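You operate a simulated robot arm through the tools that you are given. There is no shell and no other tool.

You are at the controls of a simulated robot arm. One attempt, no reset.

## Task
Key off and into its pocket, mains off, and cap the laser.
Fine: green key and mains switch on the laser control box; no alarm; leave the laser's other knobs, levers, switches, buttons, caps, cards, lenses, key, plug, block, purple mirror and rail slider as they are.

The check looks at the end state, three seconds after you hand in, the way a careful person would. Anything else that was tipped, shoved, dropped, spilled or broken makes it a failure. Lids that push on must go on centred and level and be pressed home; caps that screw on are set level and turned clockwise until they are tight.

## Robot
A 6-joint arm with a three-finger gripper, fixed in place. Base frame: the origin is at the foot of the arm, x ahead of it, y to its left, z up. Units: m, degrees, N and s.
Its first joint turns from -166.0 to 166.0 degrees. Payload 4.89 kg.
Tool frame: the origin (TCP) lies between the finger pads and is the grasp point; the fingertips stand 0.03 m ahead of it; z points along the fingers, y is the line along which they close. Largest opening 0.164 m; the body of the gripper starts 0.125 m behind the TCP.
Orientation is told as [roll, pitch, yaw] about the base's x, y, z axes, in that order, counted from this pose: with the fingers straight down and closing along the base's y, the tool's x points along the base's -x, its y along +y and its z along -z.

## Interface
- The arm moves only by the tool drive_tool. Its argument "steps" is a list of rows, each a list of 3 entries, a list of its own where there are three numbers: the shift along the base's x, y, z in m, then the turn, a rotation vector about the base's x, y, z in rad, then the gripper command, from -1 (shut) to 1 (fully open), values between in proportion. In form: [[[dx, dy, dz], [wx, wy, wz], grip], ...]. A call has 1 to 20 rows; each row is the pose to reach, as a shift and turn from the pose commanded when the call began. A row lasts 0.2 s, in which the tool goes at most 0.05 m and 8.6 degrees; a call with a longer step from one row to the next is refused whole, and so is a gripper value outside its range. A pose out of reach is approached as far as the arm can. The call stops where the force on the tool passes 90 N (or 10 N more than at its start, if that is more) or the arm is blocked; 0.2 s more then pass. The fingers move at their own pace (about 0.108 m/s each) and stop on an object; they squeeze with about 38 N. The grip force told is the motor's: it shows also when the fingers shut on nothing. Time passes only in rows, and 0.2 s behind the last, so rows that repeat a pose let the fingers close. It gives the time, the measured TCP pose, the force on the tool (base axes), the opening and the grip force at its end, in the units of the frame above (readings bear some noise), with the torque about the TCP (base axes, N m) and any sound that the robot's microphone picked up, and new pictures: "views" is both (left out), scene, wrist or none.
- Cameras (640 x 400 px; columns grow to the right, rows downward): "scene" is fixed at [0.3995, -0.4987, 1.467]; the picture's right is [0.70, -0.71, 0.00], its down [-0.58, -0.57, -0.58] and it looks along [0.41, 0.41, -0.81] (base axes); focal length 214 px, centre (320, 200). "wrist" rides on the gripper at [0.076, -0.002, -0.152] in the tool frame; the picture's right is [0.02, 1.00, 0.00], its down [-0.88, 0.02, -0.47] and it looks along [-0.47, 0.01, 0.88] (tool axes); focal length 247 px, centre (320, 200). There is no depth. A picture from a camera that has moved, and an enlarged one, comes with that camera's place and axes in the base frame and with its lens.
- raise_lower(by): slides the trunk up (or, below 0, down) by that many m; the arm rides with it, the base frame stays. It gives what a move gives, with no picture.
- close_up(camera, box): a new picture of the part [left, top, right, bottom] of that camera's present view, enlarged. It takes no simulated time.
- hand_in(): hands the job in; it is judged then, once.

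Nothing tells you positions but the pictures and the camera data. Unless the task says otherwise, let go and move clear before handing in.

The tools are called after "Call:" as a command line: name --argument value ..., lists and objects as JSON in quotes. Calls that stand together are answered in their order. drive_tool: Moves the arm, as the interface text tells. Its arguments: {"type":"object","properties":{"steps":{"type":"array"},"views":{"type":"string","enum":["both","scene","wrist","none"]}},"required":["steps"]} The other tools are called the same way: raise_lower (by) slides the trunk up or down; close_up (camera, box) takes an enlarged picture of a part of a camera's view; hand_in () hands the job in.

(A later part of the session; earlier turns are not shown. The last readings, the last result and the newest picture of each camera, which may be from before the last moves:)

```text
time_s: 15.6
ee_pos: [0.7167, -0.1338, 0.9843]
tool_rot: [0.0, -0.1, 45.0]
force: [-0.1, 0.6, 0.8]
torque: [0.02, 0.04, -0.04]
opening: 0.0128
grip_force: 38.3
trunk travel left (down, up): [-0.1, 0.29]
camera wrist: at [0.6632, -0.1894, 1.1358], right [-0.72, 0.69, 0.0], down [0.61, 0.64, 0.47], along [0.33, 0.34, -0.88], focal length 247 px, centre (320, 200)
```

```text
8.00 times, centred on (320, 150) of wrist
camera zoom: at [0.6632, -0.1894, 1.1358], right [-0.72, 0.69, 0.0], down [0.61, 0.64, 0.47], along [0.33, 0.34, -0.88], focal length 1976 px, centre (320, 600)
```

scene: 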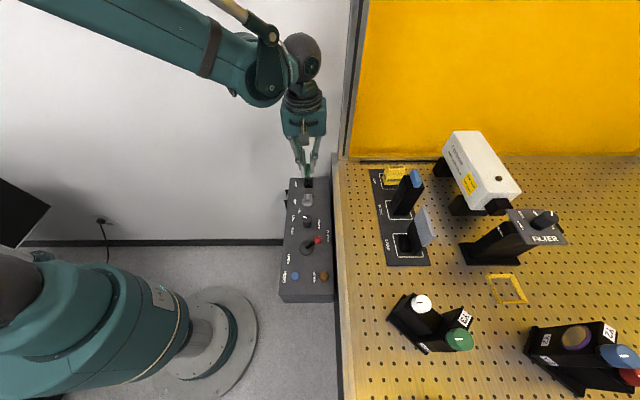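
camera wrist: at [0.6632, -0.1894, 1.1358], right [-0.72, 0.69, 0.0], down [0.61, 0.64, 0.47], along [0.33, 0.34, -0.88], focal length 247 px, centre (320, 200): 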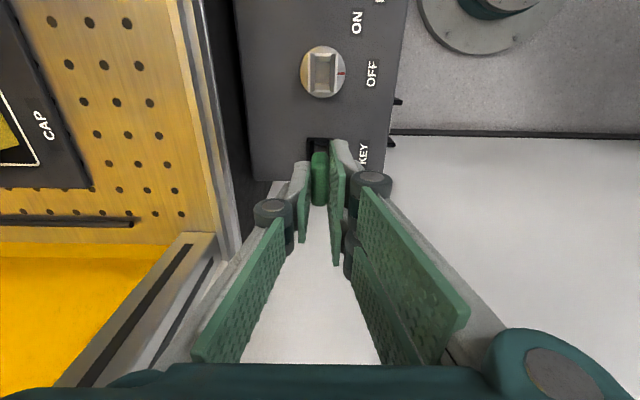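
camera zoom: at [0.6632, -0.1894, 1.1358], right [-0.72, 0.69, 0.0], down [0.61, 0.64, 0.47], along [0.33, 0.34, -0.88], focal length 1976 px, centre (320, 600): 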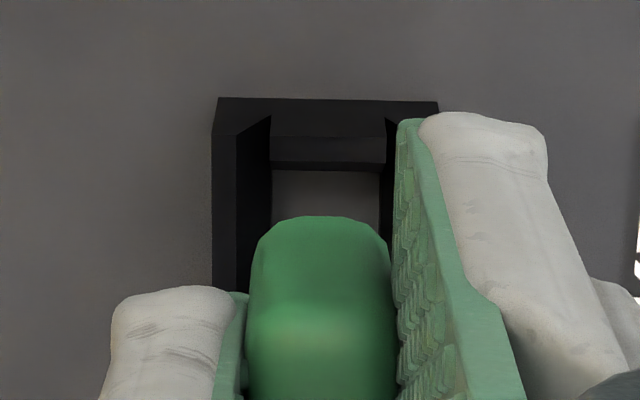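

The key blade is laterally centred over the pocket; along the box it should go 3 mm further forward. I'll shift and lower gently in stages, watching the force.

Call:
drive_tool --steps '[[[0.0021, 0.0021, 0], [0, 0, 0], -1], [[0.0021, 0.0021, -0.006], [0, 0, 0], -1], [[0.0021, 0.0021, -0.012], [0, 0, 0], -1], [[0.0021, 0.0021, -0.018], [0, 0, 0], -1], [[0.0021, 0.0021, -0.024], [0, 0, 0], -1], [[0.0021, 0.0021, -0.024], [0, 0, 0], -1]]' --views "wrist"

Call:
close_up --camera "scene" --box '[298, 165, 322, 190]'

Call:
close_up --camera "wrist" --box '[295, 125, 345, 175]'

```text
time_s: 17.0
ee_pos: [0.716, -0.1312, 0.9602]
tool_rot: [0.1, -0.1, 44.9]
force: [-0.4, -0.6, -0.8]
torque: [0.0, -0.04, 0.01]
opening: 0.0129
grip_force: 38.4
trunk travel left (down, up): [-0.1, 0.29]
camera wrist: at [0.6644, -0.1871, 1.1113], right [-0.72, 0.69, 0.0], down [0.61, 0.64, 0.47], along [0.33, 0.34, -0.88], focal length 247 px, centre (320, 200)
```

wrist: 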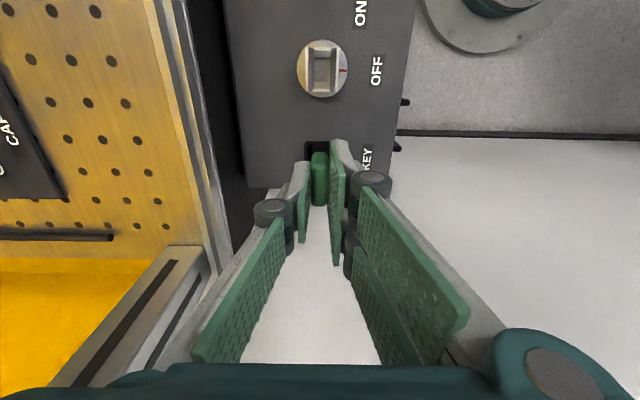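

```text
16.00 times, centred on (310, 178) of scene
camera zoom: at [0.3995, -0.4987, 1.467], right [0.7, -0.71, 0.0], down [-0.58, -0.57, -0.58], along [0.41, 0.41, -0.81], focal length 3432 px, centre (480, 560)
```

zoom: 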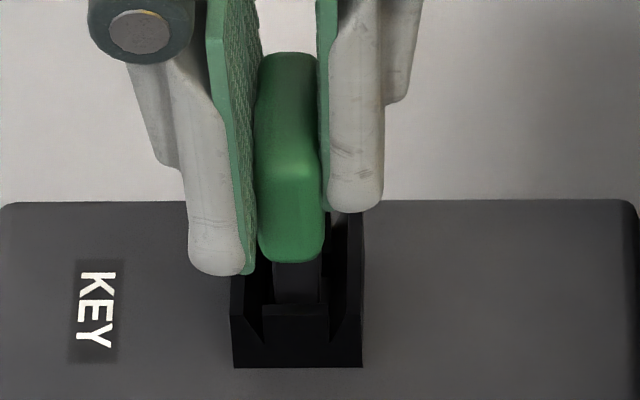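

```text
8.00 times, centred on (320, 150) of wrist
camera zoom: at [0.6644, -0.1871, 1.1113], right [-0.72, 0.69, 0.0], down [0.61, 0.64, 0.47], along [0.33, 0.34, -0.88], focal length 1976 px, centre (320, 600)
```

zoom: 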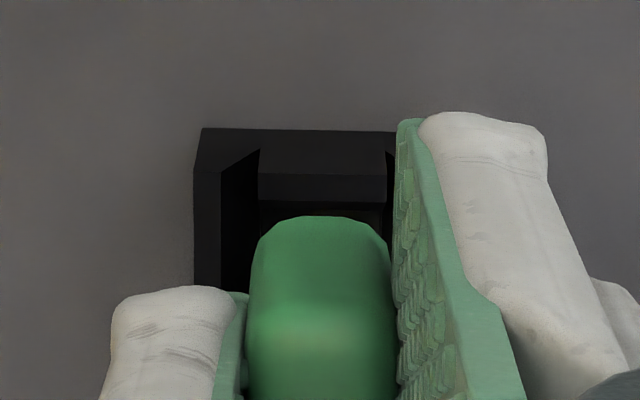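

The blade is entering the pocket with no contact force. I'll keep lowering in small steps.

Call:
drive_tool --steps '[[[0, 0, -0.003], [0, 0, 0], -1], [[0, 0, -0.006], [0, 0, 0], -1], [[0, 0, -0.009], [0, 0, 0], -1], [[0, 0, -0.009], [0, 0, 0], -1]]' --views "none"

Call:
close_up --camera "scene" --box '[298, 165, 322, 190]'

```text
time_s: 18.0
ee_pos: [0.7171, -0.1303, 0.9514]
tool_rot: [0.0, 0.1, 45.0]
force: [-0.6, 0.3, -0.1]
torque: [-0.02, 0.0, 0.02]
opening: 0.0127
grip_force: 37.8
trunk travel left (down, up): [-0.1, 0.29]
```

```text
16.00 times, centred on (310, 178) of scene
camera zoom: at [0.3995, -0.4987, 1.467], right [0.7, -0.71, 0.0], down [-0.58, -0.57, -0.58], along [0.41, 0.41, -0.81], focal length 3432 px, centre (480, 560)
```

zoom: 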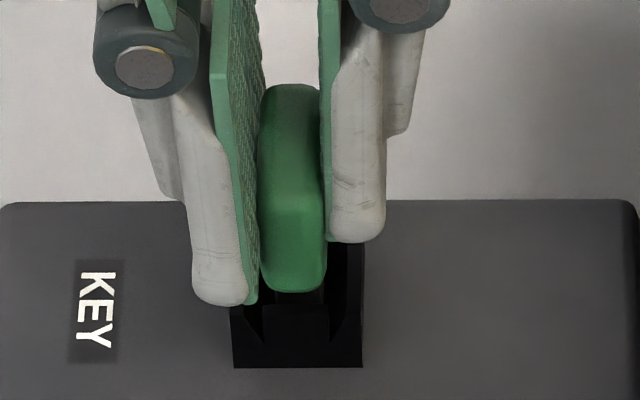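

Call:
drive_tool --steps '[[[0, 0, -0.002], [0, 0, 0], -1], [[0, 0, -0.004], [0, 0, 0], -1], [[0, 0, -0.004], [0, 0, 0], -1]]' --views "none"

Call:
close_up --camera "scene" --box '[298, 165, 322, 190]'

```text
time_s: 18.8
ee_pos: [0.7171, -0.1305, 0.9481]
tool_rot: [0.0, 0.0, 45.0]
force: [-0.4, -0.6, 31.5]
torque: [-0.08, 0.02, 0.02]
opening: 0.0128
grip_force: 38.1
trunk travel left (down, up): [-0.1, 0.29]
```

```text
16.00 times, centred on (310, 178) of scene
camera zoom: at [0.3995, -0.4987, 1.467], right [0.7, -0.71, 0.0], down [-0.58, -0.57, -0.58], along [0.41, 0.41, -0.81], focal length 3432 px, centre (480, 560)
```

zoom: 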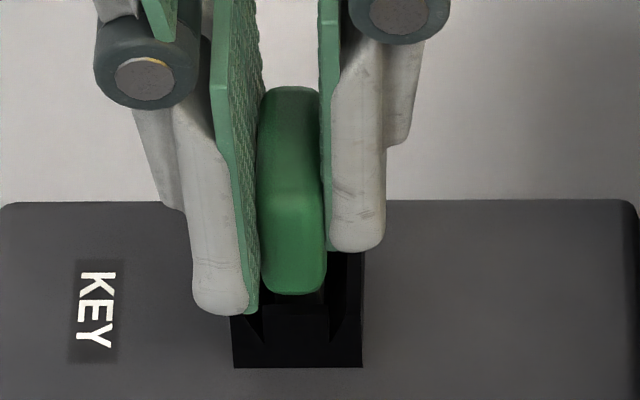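

Force rose to 31 N, so the key has bottomed out in the pocket. I'll back off 2 mm to relieve it, open the fingers, and lift away.

Call:
drive_tool --steps '[[[0, 0, 0.002], [0, 0, 0], -1], [[0, 0, 0.002], [0, 0, 0], -0.9], [[0, 0, 0.002], [0, 0, 0], -0.7], [[0, 0, 0.002], [0, 0, 0], -0.45], [[0, 0, 0.002], [0, 0, 0], -0.39], [[0, 0, 0.03], [0, 0, 0], -0.39], [[0, 0, 0.07], [0, 0, 0], -0.39], [[0, 0, 0.1], [0, 0, 0], -0.39], [[0, 0, 0.1], [0, 0, 0], -0.39]]' --views "both"

Call:
close_up --camera "scene" --box '[285, 160, 335, 215]'

Call:
close_up --camera "wrist" --box '[250, 50, 400, 190]'

```text
time_s: 20.8
ee_pos: [0.7185, -0.133, 1.046]
tool_rot: [0.0, 0.0, 45.0]
force: [-0.5, 0.1, -0.3]
torque: [0.0, -0.08, -0.01]
opening: 0.0501
grip_force: 0.0
trunk travel left (down, up): [-0.1, 0.29]
camera wrist: at [0.666, -0.1887, 1.197], right [-0.72, 0.69, 0.0], down [0.61, 0.64, 0.47], along [0.33, 0.34, -0.88], focal length 247 px, centre (320, 200)
```

scene: 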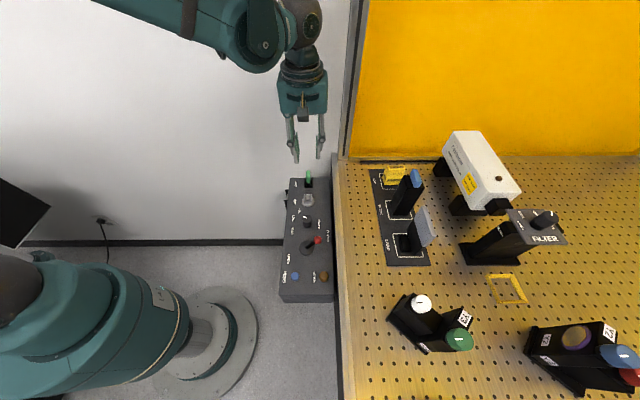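
wrist: 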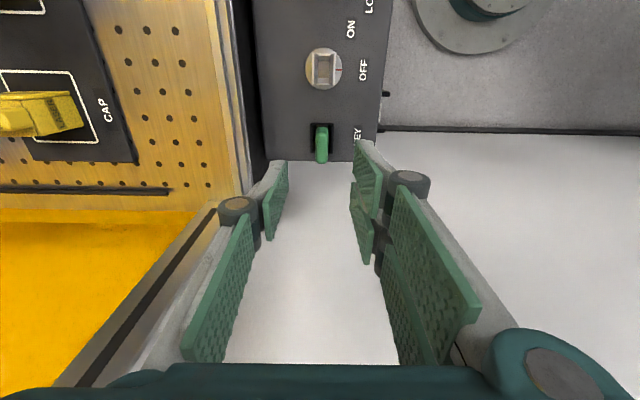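

```text
7.27 times, centred on (310, 188) of scene
camera zoom: at [0.3995, -0.4987, 1.467], right [0.7, -0.71, 0.0], down [-0.58, -0.57, -0.58], along [0.41, 0.41, -0.81], focal length 1560 px, centre (393, 291)
```

zoom: 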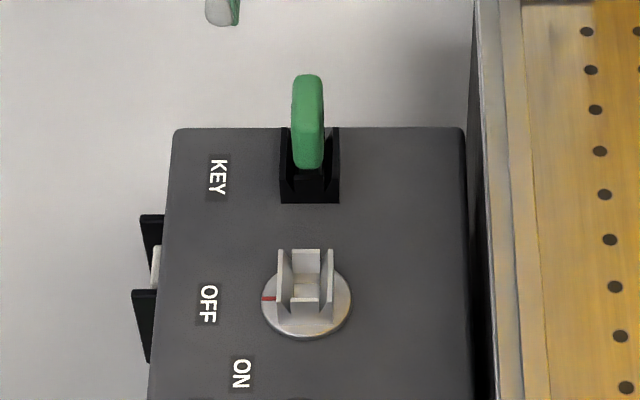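

```text
2.86 times, centred on (325, 120) of wrist
camera zoom: at [0.666, -0.1887, 1.197], right [-0.72, 0.69, 0.0], down [0.61, 0.64, 0.47], along [0.33, 0.34, -0.88], focal length 706 px, centre (306, 429)
```

zoom: 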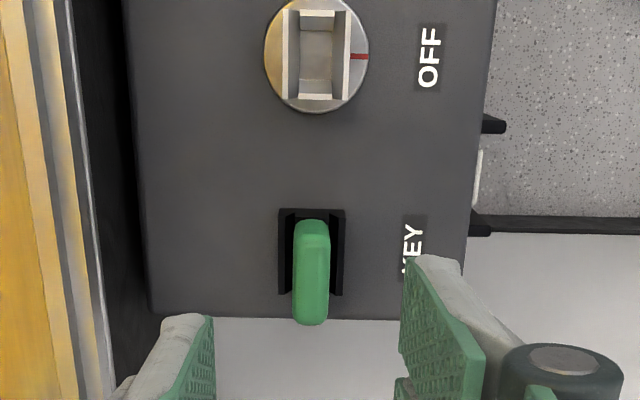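

The key stands seated in its pocket with the mark at OFF and the beam lamp out. Next is the mains rocker on the box's side face; I'll swing the gripper round to that side and tilt to see it.

Call:
drive_tool --steps '[[[-0.013, 0.009, 0.01], [0, 0, -0.145], -0.39], [[-0.027, 0.018, 0.02], [0, 0, -0.29], -0.39], [[-0.04, 0.027, 0.03], [0, 0, -0.435], -0.39], [[-0.054, 0.036, 0.03], [0, 0, -0.58], -0.39], [[-0.067, 0.045, 0.03], [0, 0, -0.725], -0.39], [[-0.081, 0.054, 0.03], [0, 0, -0.87], -0.39], [[-0.094, 0.063, 0.03], [0, 0, -1.015], -0.39], [[-0.108, 0.072, 0.03], [0, 0, -1.16], -0.39], [[-0.121, 0.081, 0.03], [0, 0, -1.305], -0.39], [[-0.135, 0.09, 0.03], [0, 0, -1.45], -0.39], [[-0.148, 0.097, 0.03], [0, 0, -1.5708], -0.39], [[-0.148, 0.097, 0.03], [0, 0, -1.5708], -0.39]]' --views "both"

```text
time_s: 23.4
ee_pos: [0.5699, -0.0354, 1.0778]
tool_rot: [0.0, 0.0, -45.2]
force: [0.3, 0.5, 0.6]
torque: [0.01, 0.01, -0.02]
opening: 0.0499
grip_force: 0.0
trunk travel left (down, up): [-0.1, 0.29]
camera wrist: at [0.5146, 0.0175, 1.2284], right [0.69, 0.72, 0.0], down [0.63, -0.61, 0.47], along [0.34, -0.33, -0.88], focal length 247 px, centre (320, 200)
```

scene: 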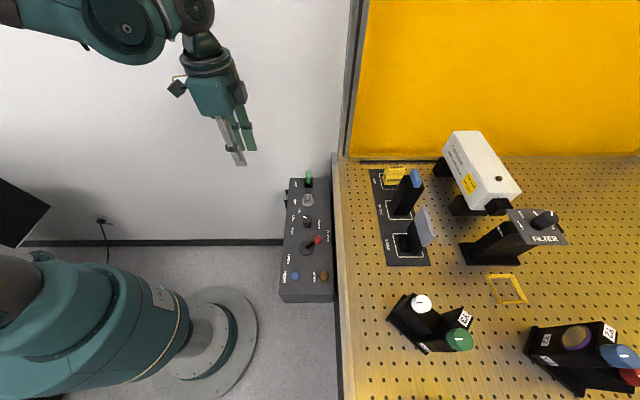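
wrist: 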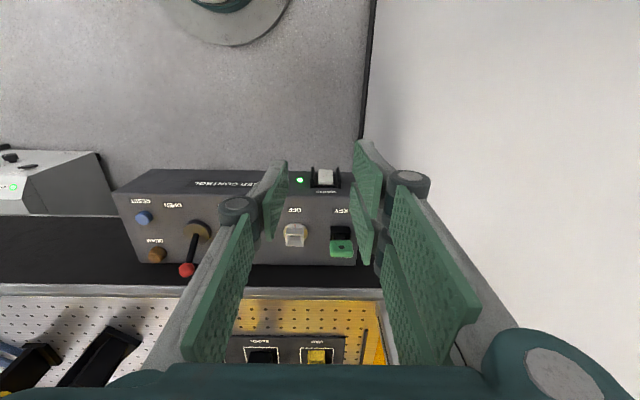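

Call:
close_up --camera "wrist" --box '[270, 150, 370, 270]'

Call:
close_up --camera "wrist" --box '[0, 130, 270, 300]'

```text
3.33 times, centred on (320, 210) of wrist
camera zoom: at [0.5146, 0.0175, 1.2284], right [0.69, 0.72, 0.0], down [0.63, -0.61, 0.47], along [0.34, -0.33, -0.88], focal length 823 px, centre (320, 167)
```

zoom: 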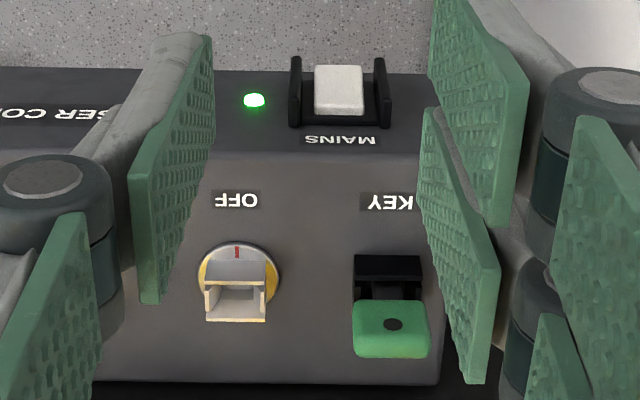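

```text
2.35 times, centred on (135, 215) of wrist
camera zoom: at [0.5146, 0.0175, 1.2284], right [0.69, 0.72, 0.0], down [0.63, -0.61, 0.47], along [0.34, -0.33, -0.88], focal length 581 px, centre (755, 165)
```

zoom: 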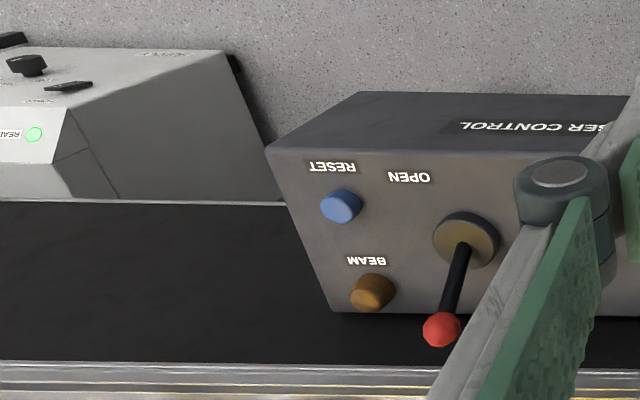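

The MAINS rocker is a white paddle between two black guards on the box's side face, with its green lamp on. I'll tilt the gripper to look at the face more squarely and see which way the paddle is tipped.

Call:
drive_tool --steps '[[[0, 0, -0.02], [-0.095, -0.095, 0], -0.39], [[0, 0, -0.04], [-0.19, -0.19, 0], -0.39], [[0, 0, -0.06], [-0.285, -0.285, 0], -0.39], [[0, 0, -0.08], [-0.38, -0.38, 0], -0.39], [[0, 0, -0.1], [-0.475, -0.475, 0], -0.39], [[0, 0, -0.12], [-0.5, -0.5, 0], -0.39], [[0, 0, -0.13], [-0.5, -0.5, 0], -0.39], [[0, 0, -0.13], [-0.5, -0.5, 0], -0.39]]' --views "both"

Call:
close_up --camera "wrist" --box '[270, 120, 390, 220]'

```text
time_s: 25.2
ee_pos: [0.569, -0.035, 0.9475]
tool_rot: [0.1, -40.5, -45.0]
force: [0.7, 1.1, -0.4]
torque: [0.01, 0.03, -0.07]
opening: 0.05
grip_force: 0.1
trunk travel left (down, up): [-0.1, 0.29]
camera wrist: at [0.4563, 0.0748, 1.0128], right [0.7, 0.72, -0.01], down [0.27, -0.24, 0.93], along [0.67, -0.65, -0.36], focal length 247 px, centre (320, 200)
```

scene: 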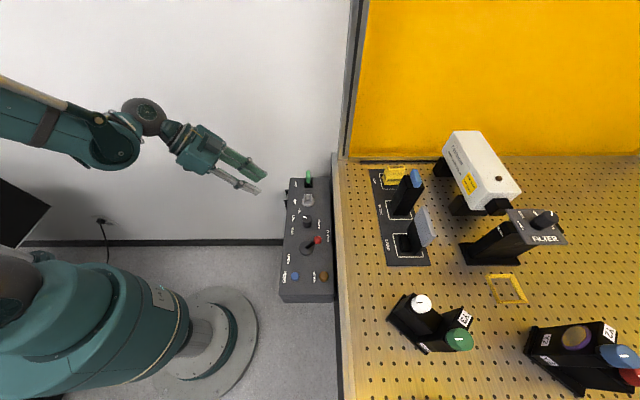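
wrist: 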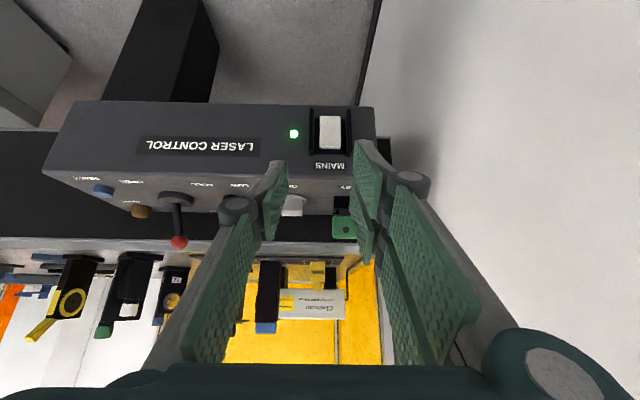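

```text
4.00 times, centred on (330, 170) of wrist
camera zoom: at [0.4563, 0.0748, 1.0128], right [0.7, 0.72, -0.01], down [0.27, -0.24, 0.93], along [0.67, -0.65, -0.36], focal length 988 px, centre (280, 320)
```

zoom: 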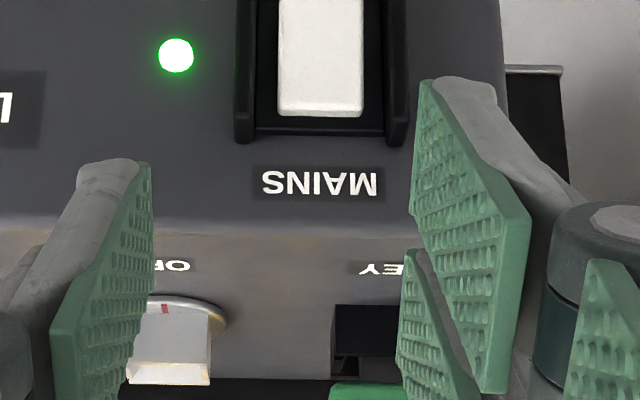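

Call:
close_up --camera "wrist" --box '[280, 95, 385, 175]'

```text
5.00 times, centred on (332, 135) of wrist
camera zoom: at [0.4563, 0.0748, 1.0128], right [0.7, 0.72, -0.01], down [0.27, -0.24, 0.93], along [0.67, -0.65, -0.36], focal length 1235 px, centre (258, 525)
```

zoom: 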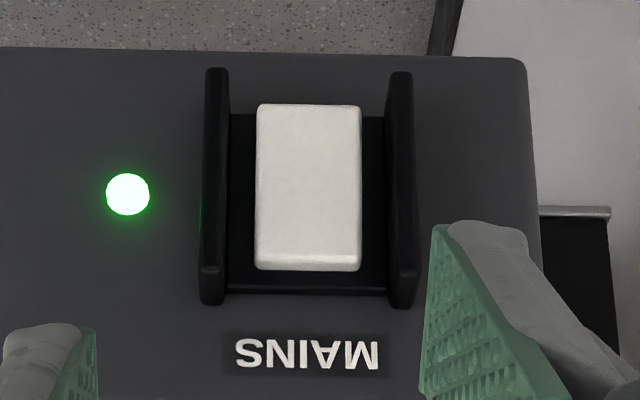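

Call:
close_up --camera "scene" --box '[282, 185, 300, 215]'

```text
13.33 times, centred on (291, 200) of scene
camera zoom: at [0.3995, -0.4987, 1.467], right [0.7, -0.71, 0.0], down [-0.58, -0.57, -0.58], along [0.41, 0.41, -0.81], focal length 2860 px, centre (707, 200)
```

zoom: 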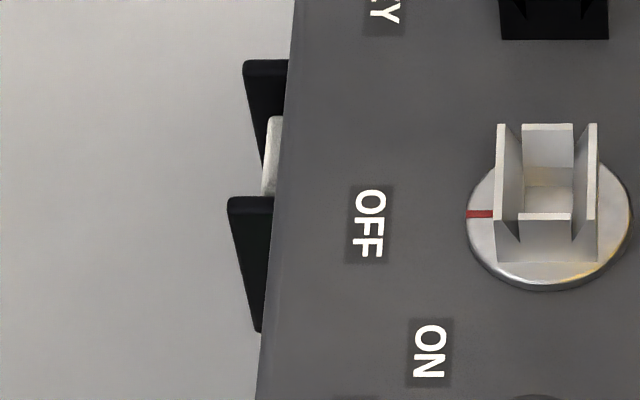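

Call:
close_up --camera "wrist" --box '[315, 102, 370, 158]'

```text
7.14 times, centred on (342, 130) of wrist
camera zoom: at [0.4563, 0.0748, 1.0128], right [0.7, 0.72, -0.01], down [0.27, -0.24, 0.93], along [0.67, -0.65, -0.36], focal length 1764 px, centre (159, 700)
```

zoom: 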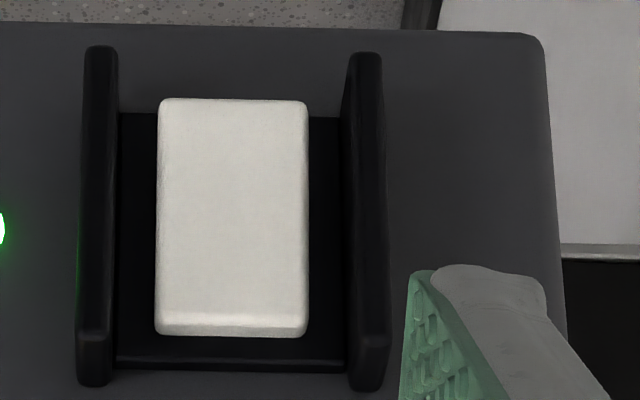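

The paddle appears tipped with its upper end pushed in and its lower end standing out, so OFF should be pressing the lower end. I'll bring the single left finger, opened away from the others, in front of the lower half between the guards.

Call:
drive_tool --steps '[[[0.03, 0.013, 0], [0, 0, 0], -0.1], [[0.059, 0.0264, -0.02], [0, 0, 0], 0.0976], [[0.059, 0.0264, -0.06], [0, 0, 0], 0.0976], [[0.059, 0.0264, -0.1], [0, 0, 0], 0.0976], [[0.059, 0.0264, -0.1227], [0, 0, 0], 0.0976], [[0.059, 0.0264, -0.1227], [0, 0, 0], 0.0976]]' --views "both"

Call:
close_up --camera "wrist" --box '[200, 60, 400, 240]'

Call:
close_up --camera "scene" --box '[240, 130, 345, 250]'

```text
time_s: 26.6
ee_pos: [0.6288, -0.0084, 0.8282]
tool_rot: [-0.1, -40.2, -45.1]
force: [0.0, -0.1, 0.5]
torque: [0.02, -0.01, -0.04]
opening: 0.0897
grip_force: 0.1
out of reach, approached as far as the arm can: row 5, 6
trunk travel left (down, up): [-0.1, 0.29]
camera wrist: at [0.5177, 0.101, 0.8937], right [0.7, 0.72, -0.01], down [0.27, -0.24, 0.93], along [0.66, -0.65, -0.37], focal length 247 px, centre (320, 200)
```

scene: 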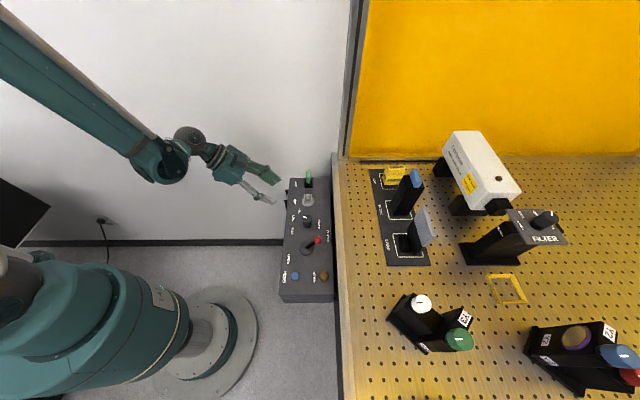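
wrist: 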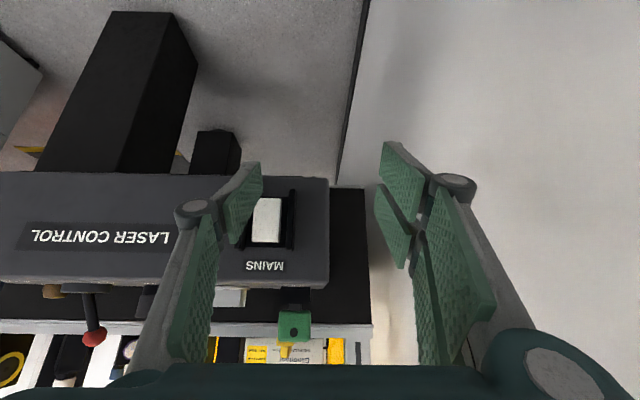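

```text
2.22 times, centred on (300, 150) of wrist
camera zoom: at [0.5177, 0.101, 0.8937], right [0.7, 0.72, -0.01], down [0.27, -0.24, 0.93], along [0.66, -0.65, -0.37], focal length 549 px, centre (364, 311)
```

zoom: 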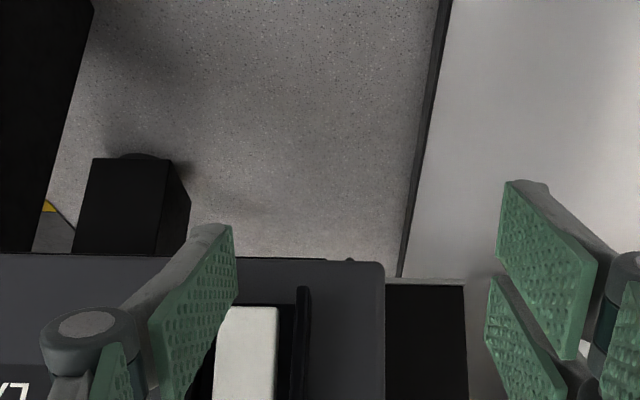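

```text
3.33 times, centred on (292, 190) of scene
camera zoom: at [0.3995, -0.4987, 1.467], right [0.7, -0.71, 0.0], down [-0.58, -0.57, -0.58], along [0.41, 0.41, -0.81], focal length 715 px, centre (412, 233)
```

zoom: 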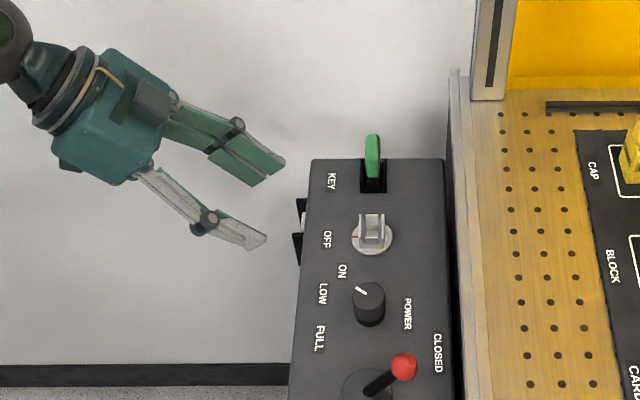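

The finger is lined up with the paddle's lower half, but the arm is at the edge of its reach at this trunk height. I'll lift the tool 8 cm and lower the trunk by the same amount to gain reach.

Call:
drive_tool --steps '[[[0, 0, 0.04], [0, 0, 0], 0.0976], [[0, 0, 0.08], [0, 0, 0], 0.0976], [[0, 0, 0.08], [0, 0, 0], 0.0976]]' --views "none"

Call:
raise_lower --by -0.08

```text
time_s: 27.4
ee_pos: [0.629, -0.0087, 0.908]
tool_rot: [0.0, -40.5, -45.0]
force: [0.0, -0.5, 0.0]
torque: [-0.03, 0.0, -0.01]
opening: 0.09
grip_force: 0.0
trunk travel left (down, up): [-0.1, 0.29]
```

```text
time_s: 28.6
ee_pos: [0.6281, -0.009, 0.829]
tool_rot: [-0.1, -40.5, -45.1]
force: [0.1, -0.4, 0.1]
torque: [0.0, 0.01, 0.0]
opening: 0.0898
grip_force: 0.0
trunk travel left (down, up): [-0.02, 0.37]
```

Call:
drive_tool --steps '[[[0.0085, -0.0057, -0.003], [0, 0, 0], 0.0976], [[0.0156, -0.0127, -0.003], [0, 0, 0], 0.0976], [[0.0191, -0.0163, -0.003], [0, 0, 0], 0.0976], [[0.0191, -0.0163, -0.003], [0, 0, 0], 0.0976]]' --views "both"

Call:
close_up --camera "wrist" --box '[180, 120, 320, 290]'

Call:
close_up --camera "scene" --box '[265, 165, 315, 225]'

```text
time_s: 29.6
ee_pos: [0.6479, -0.0251, 0.8249]
tool_rot: [-0.1, -40.5, -44.9]
force: [0.4, -0.3, 0.4]
torque: [0.0, -0.01, 0.0]
opening: 0.09
grip_force: 0.0
trunk travel left (down, up): [-0.02, 0.37]
camera wrist: at [0.536, 0.0838, 0.8902], right [0.7, 0.72, -0.01], down [0.27, -0.24, 0.93], along [0.67, -0.65, -0.36], focal length 247 px, centre (320, 200)
```

scene: 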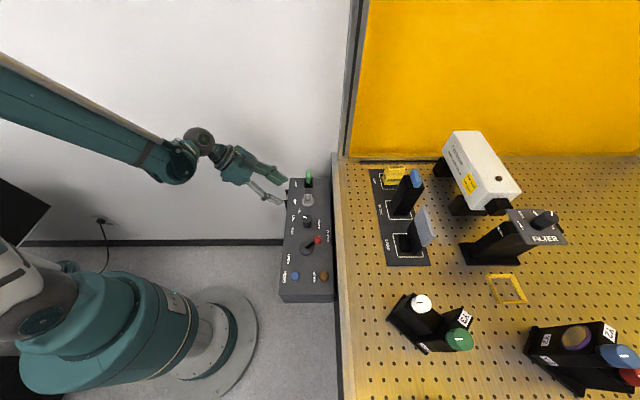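
wrist: 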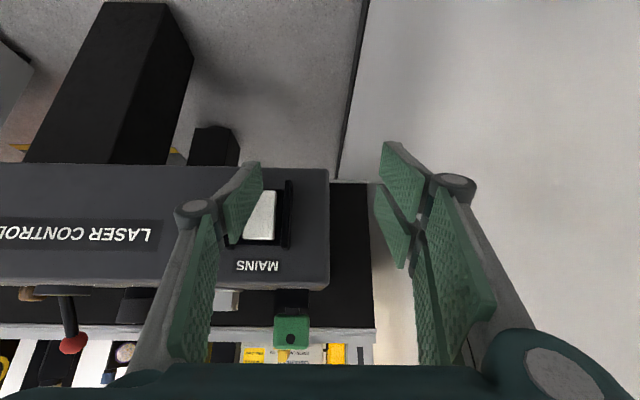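

```text
2.35 times, centred on (250, 205) of wrist
camera zoom: at [0.536, 0.0838, 0.8902], right [0.7, 0.72, -0.01], down [0.27, -0.24, 0.93], along [0.67, -0.65, -0.36], focal length 581 px, centre (485, 188)
```

zoom: 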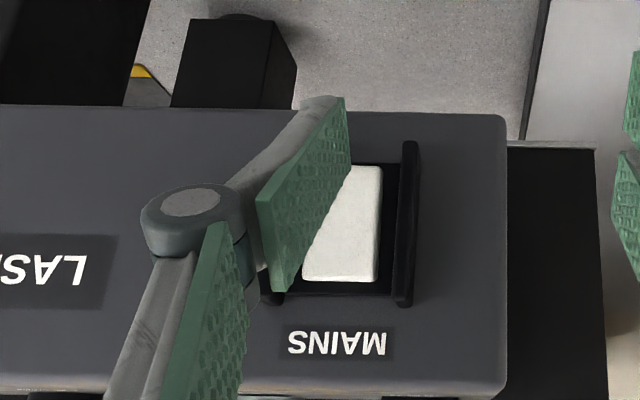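

```text
6.67 times, centred on (290, 195) of scene
camera zoom: at [0.3995, -0.4987, 1.467], right [0.7, -0.71, 0.0], down [-0.58, -0.57, -0.58], along [0.41, 0.41, -0.81], focal length 1430 px, centre (520, 233)
```

zoom: 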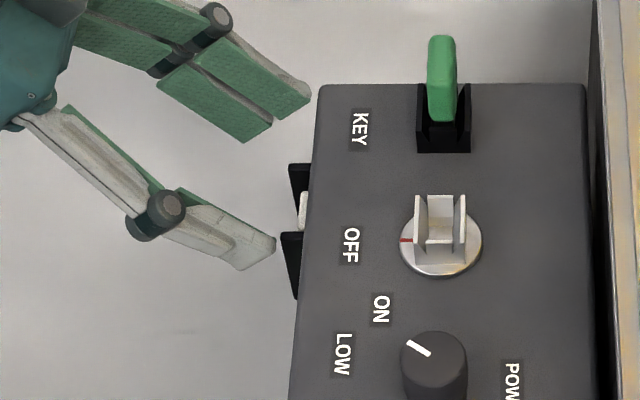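

The fingertip corner is aligned with the paddle's lower half at about 1 cm below centre. I'll press inwards in small increments and watch the force.

Call:
drive_tool --steps '[[[0.0021, -0.0021, 0], [0, 0, 0], 0.0976], [[0.0042, -0.0042, 0], [0, 0, 0], 0.0976], [[0.0057, -0.0057, 0], [0, 0, 0], 0.0976], [[0.0057, -0.0057, 0], [0, 0, 0], 0.0976]]' --views "wrist"

Call:
close_up --camera "wrist" --box '[180, 120, 320, 290]'

```text
time_s: 30.6
ee_pos: [0.6535, -0.0304, 0.824]
tool_rot: [0.0, -40.5, -45.1]
force: [0.0, -0.1, 0.7]
torque: [0.01, 0.03, 0.0]
opening: 0.0902
grip_force: 0.2
trunk travel left (down, up): [-0.02, 0.37]
camera wrist: at [0.5416, 0.0779, 0.8898], right [0.7, 0.72, -0.01], down [0.27, -0.24, 0.93], along [0.67, -0.65, -0.36], focal length 247 px, centre (320, 200)
```

wrist: 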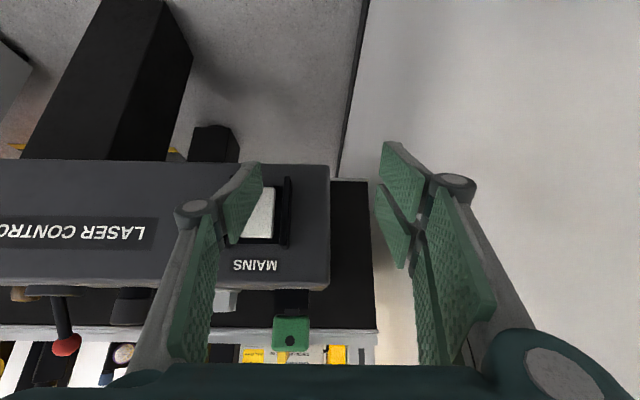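

```text
2.35 times, centred on (250, 205) of wrist
camera zoom: at [0.5416, 0.0779, 0.8898], right [0.7, 0.72, -0.01], down [0.27, -0.24, 0.93], along [0.67, -0.65, -0.36], focal length 581 px, centre (485, 188)
```

zoom: 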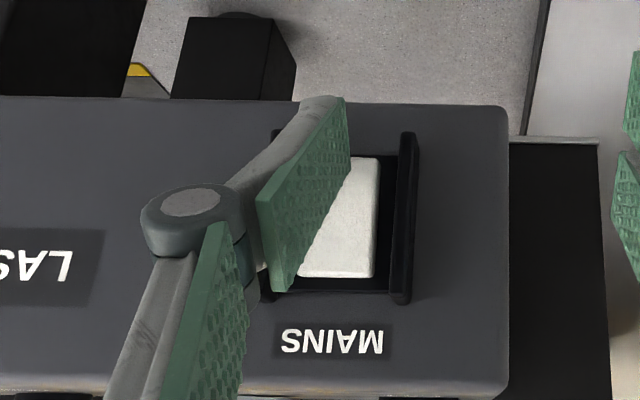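

Call:
drive_tool --steps '[[[0.0014, -0.0014, 0], [0, 0, 0], 0.0976], [[0.0028, -0.0028, 0], [0, 0, 0], 0.0976], [[0.0042, -0.0042, 0], [0, 0, 0], 0.0976], [[0.0042, -0.0042, 0], [0, 0, 0], 0.0976]]' --views "wrist"

Call:
close_up --camera "wrist" --box '[180, 120, 320, 290]'

```text
time_s: 31.6
ee_pos: [0.6584, -0.0355, 0.8255]
tool_rot: [0.0, -40.5, -45.1]
force: [0.1, -0.2, 0.3]
torque: [0.01, 0.01, -0.01]
opening: 0.0899
grip_force: 0.1
trunk travel left (down, up): [-0.02, 0.37]
camera wrist: at [0.5455, 0.0736, 0.8902], right [0.7, 0.72, -0.01], down [0.27, -0.24, 0.93], along [0.67, -0.65, -0.36], focal length 247 px, centre (320, 200)
```

wrist: 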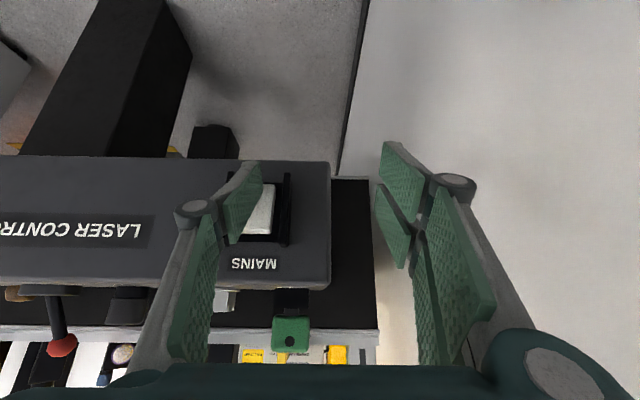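

```text
2.35 times, centred on (250, 205) of wrist
camera zoom: at [0.5455, 0.0736, 0.8902], right [0.7, 0.72, -0.01], down [0.27, -0.24, 0.93], along [0.67, -0.65, -0.36], focal length 581 px, centre (485, 188)
```

zoom: 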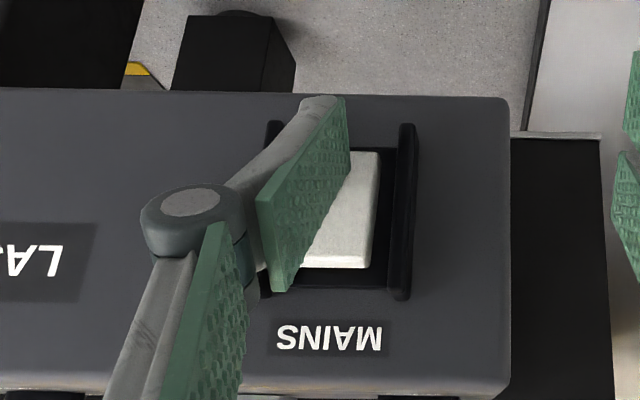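

The paddle's appearance has changed, and there's no force now; it may have snapped over. I'll back away and look at it and the lamp.

Call:
drive_tool --steps '[[[-0.014, 0.014, 0], [0, 0, 0], 0.0976], [[-0.035, 0.035, 0], [0, 0, 0], 0.0976], [[-0.06, 0.06, 0], [0, 0, 0], 0.0976], [[-0.085, 0.06, 0.03], [0, 0, 0], 0.0976], [[-0.105, 0.04, 0.06], [0, 0, 0], 0.0976], [[-0.105, 0.02, 0.1], [0, 0, 0], 0], [[-0.105, 0.01, 0.12], [0, 0, 0], -0.39], [[-0.105, 0.01, 0.12], [0, 0, 0], -0.39]]' --views "both"

Call:
close_up --camera "wrist" --box '[280, 95, 385, 175]'

Call:
close_up --camera "scene" --box '[280, 165, 335, 225]'

```text
time_s: 33.4
ee_pos: [0.5538, -0.0226, 0.9448]
tool_rot: [0.0, -40.5, -45.1]
force: [0.7, -0.5, -0.6]
torque: [-0.02, 0.04, -0.02]
opening: 0.0502
grip_force: 0.0
trunk travel left (down, up): [-0.02, 0.37]
camera wrist: at [0.4412, 0.0855, 1.0091], right [0.7, 0.72, -0.01], down [0.27, -0.24, 0.93], along [0.67, -0.65, -0.36], focal length 247 px, centre (320, 200)
```

scene: 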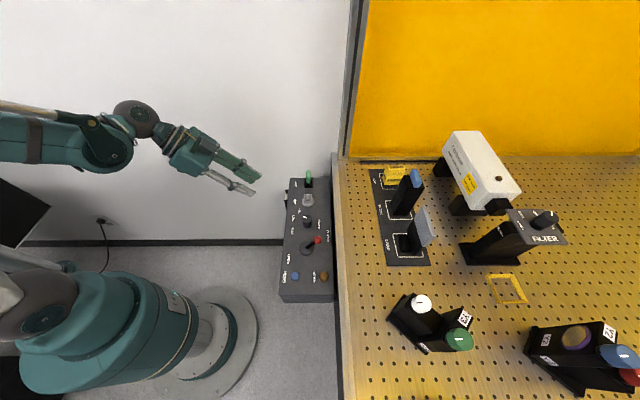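
wrist: 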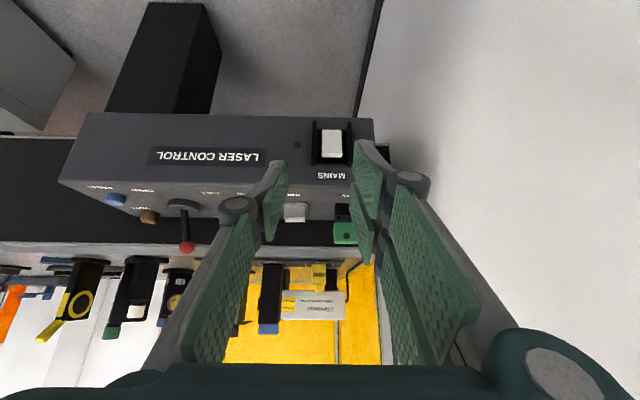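

```text
5.00 times, centred on (332, 135) of wrist
camera zoom: at [0.4412, 0.0855, 1.0091], right [0.7, 0.72, -0.01], down [0.27, -0.24, 0.93], along [0.67, -0.65, -0.36], focal length 1235 px, centre (258, 525)
```

zoom: 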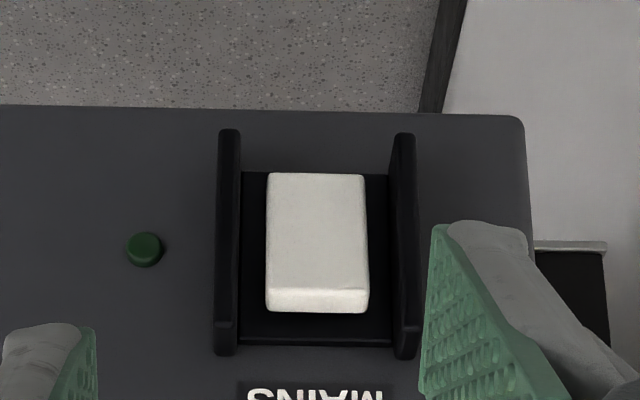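

```text
6.67 times, centred on (308, 195) of scene
camera zoom: at [0.3995, -0.4987, 1.467], right [0.7, -0.71, 0.0], down [-0.58, -0.57, -0.58], along [0.41, 0.41, -0.81], focal length 1430 px, centre (403, 233)
```

zoom: 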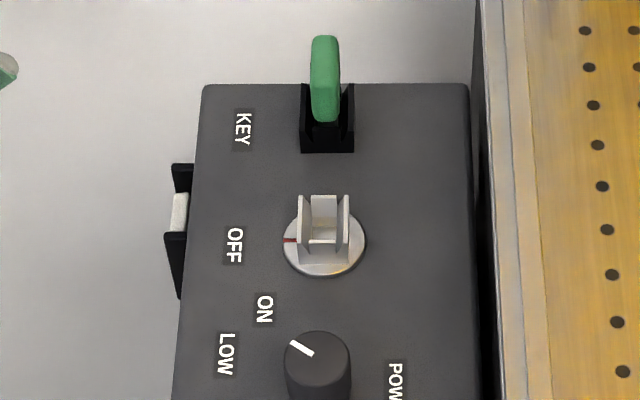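

The mains lamp is now off. Next comes the cap, so I'll straighten the tool, raise it, and move over the board for a good look at the cap and the laser's snout.

Call:
drive_tool --steps '[[[0, 0, 0.05], [0.1, 0.1, 0], -0.39], [[0, 0, 0.1], [0.2, 0.2, 0], -0.39], [[0, 0, 0.15], [0.3, 0.3, 0], -0.39], [[0, 0, 0.2], [0.4, 0.4, 0], -0.39], [[0, 0, 0.25], [0.5, 0.5, 0], -0.39], [[0.02, -0.04, 0.28], [0.5, 0.5, 0], -0.39], [[0.04, -0.08, 0.3], [0.5, 0.5, 0], -0.39], [[0.04, -0.08, 0.3], [0.5, 0.5, 0], -0.39]]' --views "none"

```text
refused: row 6 steps farther than a row can; nothing moved
```

I'll shorten that step slightly and resend.

Call:
drive_tool --steps '[[[0, 0, 0.048], [0.1, 0.1, 0], -0.39], [[0, 0, 0.096], [0.2, 0.2, 0], -0.39], [[0, 0, 0.144], [0.3, 0.3, 0], -0.39], [[0, 0, 0.192], [0.4, 0.4, 0], -0.39], [[0, 0, 0.24], [0.5, 0.5, 0], -0.39], [[0.015, -0.03, 0.27], [0.5, 0.5, 0], -0.39], [[0.03, -0.06, 0.3], [0.5, 0.5, 0], -0.39], [[0.03, -0.06, 0.3], [0.5, 0.5, 0], -0.39]]' --views "none"

```text
time_s: 35.2
ee_pos: [0.5832, -0.0878, 1.2456]
tool_rot: [0.0, 0.0, -45.0]
force: [0.3, 1.0, 0.9]
torque: [-0.08, -0.05, -0.01]
opening: 0.0499
grip_force: 0.1
trunk travel left (down, up): [-0.02, 0.37]
```

Call:
drive_tool --steps '[[[0.021, -0.039, 0], [0, 0, 0.087], -0.39], [[0.042, -0.078, 0], [0, 0, 0.174], -0.39], [[0.063, -0.117, 0], [0, 0, 0.261], -0.39], [[0.084, -0.156, 0], [0, 0, 0.349], -0.39], [[0.105, -0.195, 0], [0, 0, 0.436], -0.39], [[0.126, -0.234, 0], [0, 0, 0.436], -0.39], [[0.147, -0.273, 0], [0, 0, 0.436], -0.39], [[0.167, -0.312, 0], [0, 0, 0.436], -0.39], [[0.167, -0.312, 0], [0, 0, 0.436], -0.39]]' --views "both"

Call:
close_up --camera "wrist" --box '[0, 0, 640, 400]'

```text
time_s: 37.2
ee_pos: [0.7505, -0.3974, 1.2455]
tool_rot: [0.0, 0.0, -20.0]
force: [-0.1, 0.4, -0.1]
torque: [-0.02, 0.05, 0.02]
opening: 0.0502
grip_force: 0.1
trunk travel left (down, up): [-0.02, 0.37]
camera wrist: at [0.6786, -0.3734, 1.3955], right [0.32, 0.95, 0.0], down [0.83, -0.28, 0.47], along [0.45, -0.15, -0.88], focal length 247 px, centre (320, 200)
```

scene: 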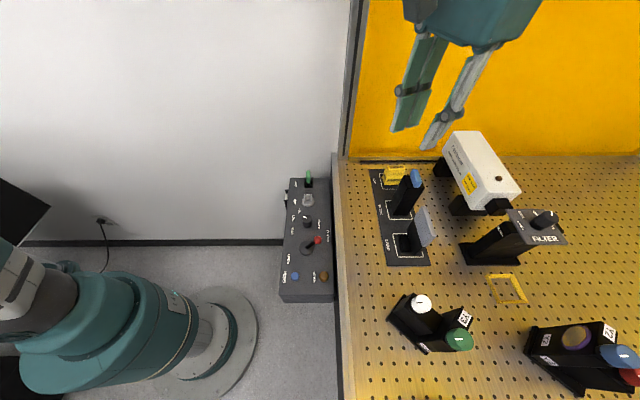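
wrist: 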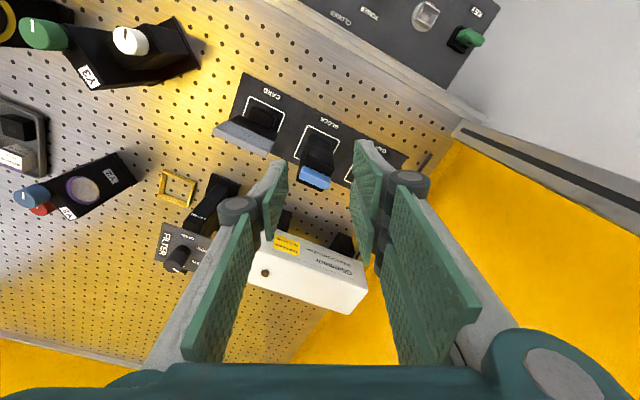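

```text
1.00 times, centred on (320, 200) of wrist (not enlarged: the box is as wide or as high as the picture)
camera zoom: at [0.6786, -0.3734, 1.3955], right [0.32, 0.95, 0.0], down [0.83, -0.28, 0.47], along [0.45, -0.15, -0.88], focal length 247 px, centre (320, 200)
```

zoom: 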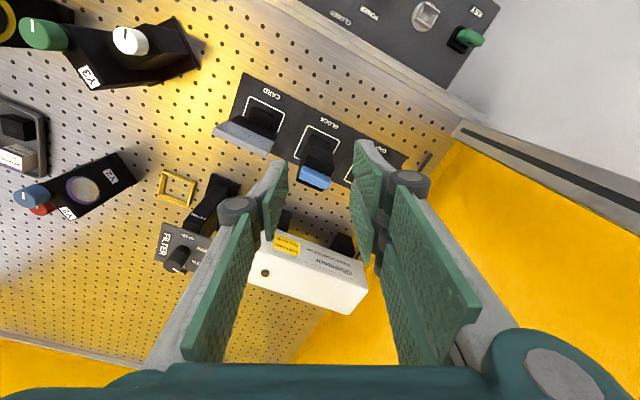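

Call:
drive_tool --steps '[[[-0.01, -0.04, 0], [0, 0, 0], 0.3], [[-0.02, -0.08, 0], [0, 0, 0], 1], [[-0.03, -0.11, 0], [0, 0, 0], 1], [[-0.03, -0.11, 0], [0, 0, 0], 1], [[-0.03, -0.11, 0], [0, 0, 0], 1]]' --views "wrist"

Call:
close_up --camera "wrist" --box '[180, 170, 440, 340]'

Call:
close_up --camera "wrist" --box '[280, 60, 480, 200]'

```text
time_s: 38.4
ee_pos: [0.7196, -0.5079, 1.2454]
tool_rot: [0.0, 0.0, -20.2]
force: [0.3, -0.6, 0.8]
torque: [0.05, 0.04, 0.03]
opening: 0.164
grip_force: 0.0
trunk travel left (down, up): [-0.02, 0.37]
camera wrist: at [0.6472, -0.4847, 1.3961], right [0.32, 0.95, 0.0], down [0.83, -0.28, 0.47], along [0.45, -0.15, -0.88], focal length 247 px, centre (320, 200)
```

wrist: 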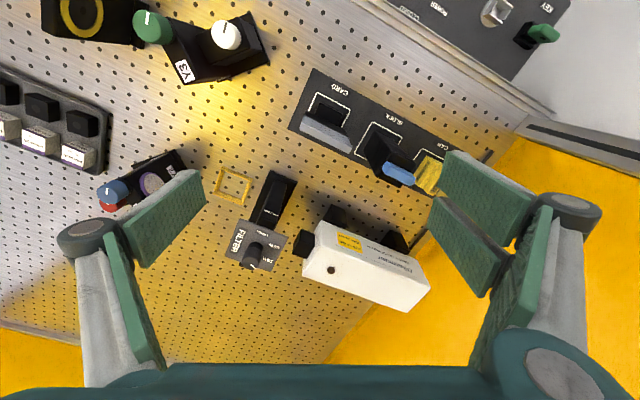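

```text
2.35 times, centred on (310, 255) of wrist
camera zoom: at [0.6472, -0.4847, 1.3961], right [0.32, 0.95, 0.0], down [0.83, -0.28, 0.47], along [0.45, -0.15, -0.88], focal length 581 px, centre (344, 71)
```

zoom: 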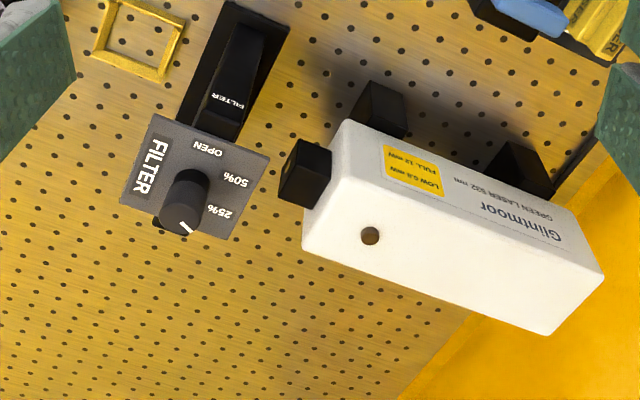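

```text
2.86 times, centred on (380, 130) of wrist
camera zoom: at [0.6472, -0.4847, 1.3961], right [0.32, 0.95, 0.0], down [0.83, -0.28, 0.47], along [0.45, -0.15, -0.88], focal length 706 px, centre (149, 400)
```

zoom: 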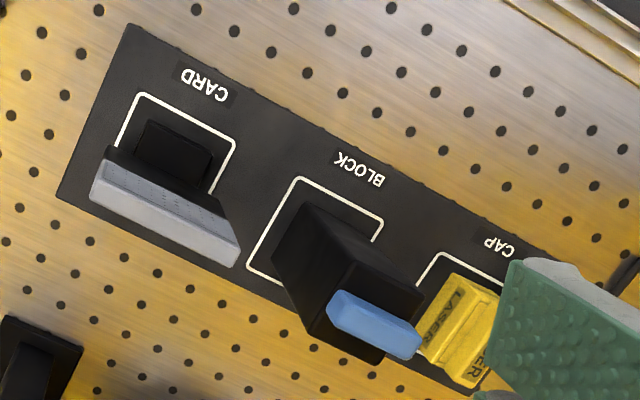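

Call:
close_up --camera "wrist" --box '[220, 190, 340, 290]'

Call:
close_up --camera "scene" --box '[440, 170, 580, 270]'

Call:
close_up --camera "scene" --box '[470, 185, 530, 225]'

```text
4.00 times, centred on (280, 240) of wrist
camera zoom: at [0.6472, -0.4847, 1.3961], right [0.32, 0.95, 0.0], down [0.83, -0.28, 0.47], along [0.45, -0.15, -0.88], focal length 988 px, centre (480, 40)
```

zoom: 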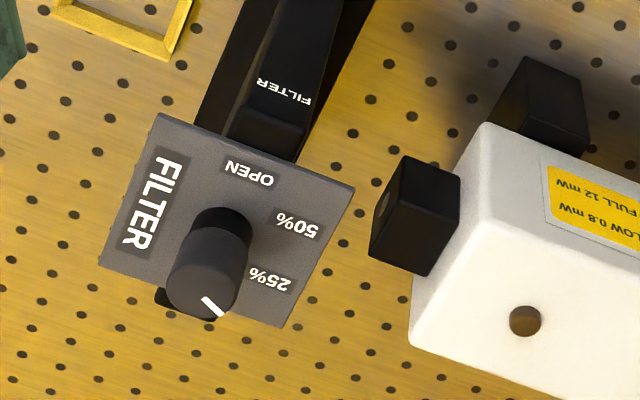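

```text
4.00 times, centred on (510, 220) of scene
camera zoom: at [0.3995, -0.4987, 1.467], right [0.7, -0.71, 0.0], down [-0.58, -0.57, -0.58], along [0.41, 0.41, -0.81], focal length 858 px, centre (-440, 120)
```

zoom: 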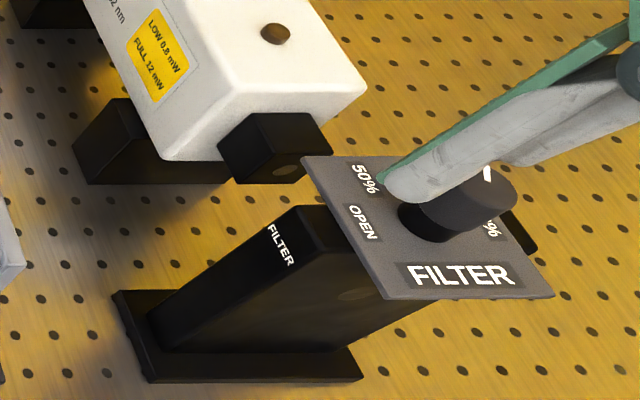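

```text
10.00 times, centred on (500, 205) of scene
camera zoom: at [0.3995, -0.4987, 1.467], right [0.7, -0.71, 0.0], down [-0.58, -0.57, -0.58], along [0.41, 0.41, -0.81], focal length 2145 px, centre (-1480, 150)
```

zoom: 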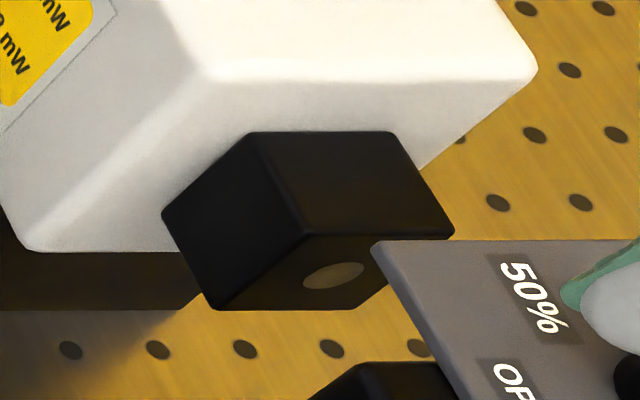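

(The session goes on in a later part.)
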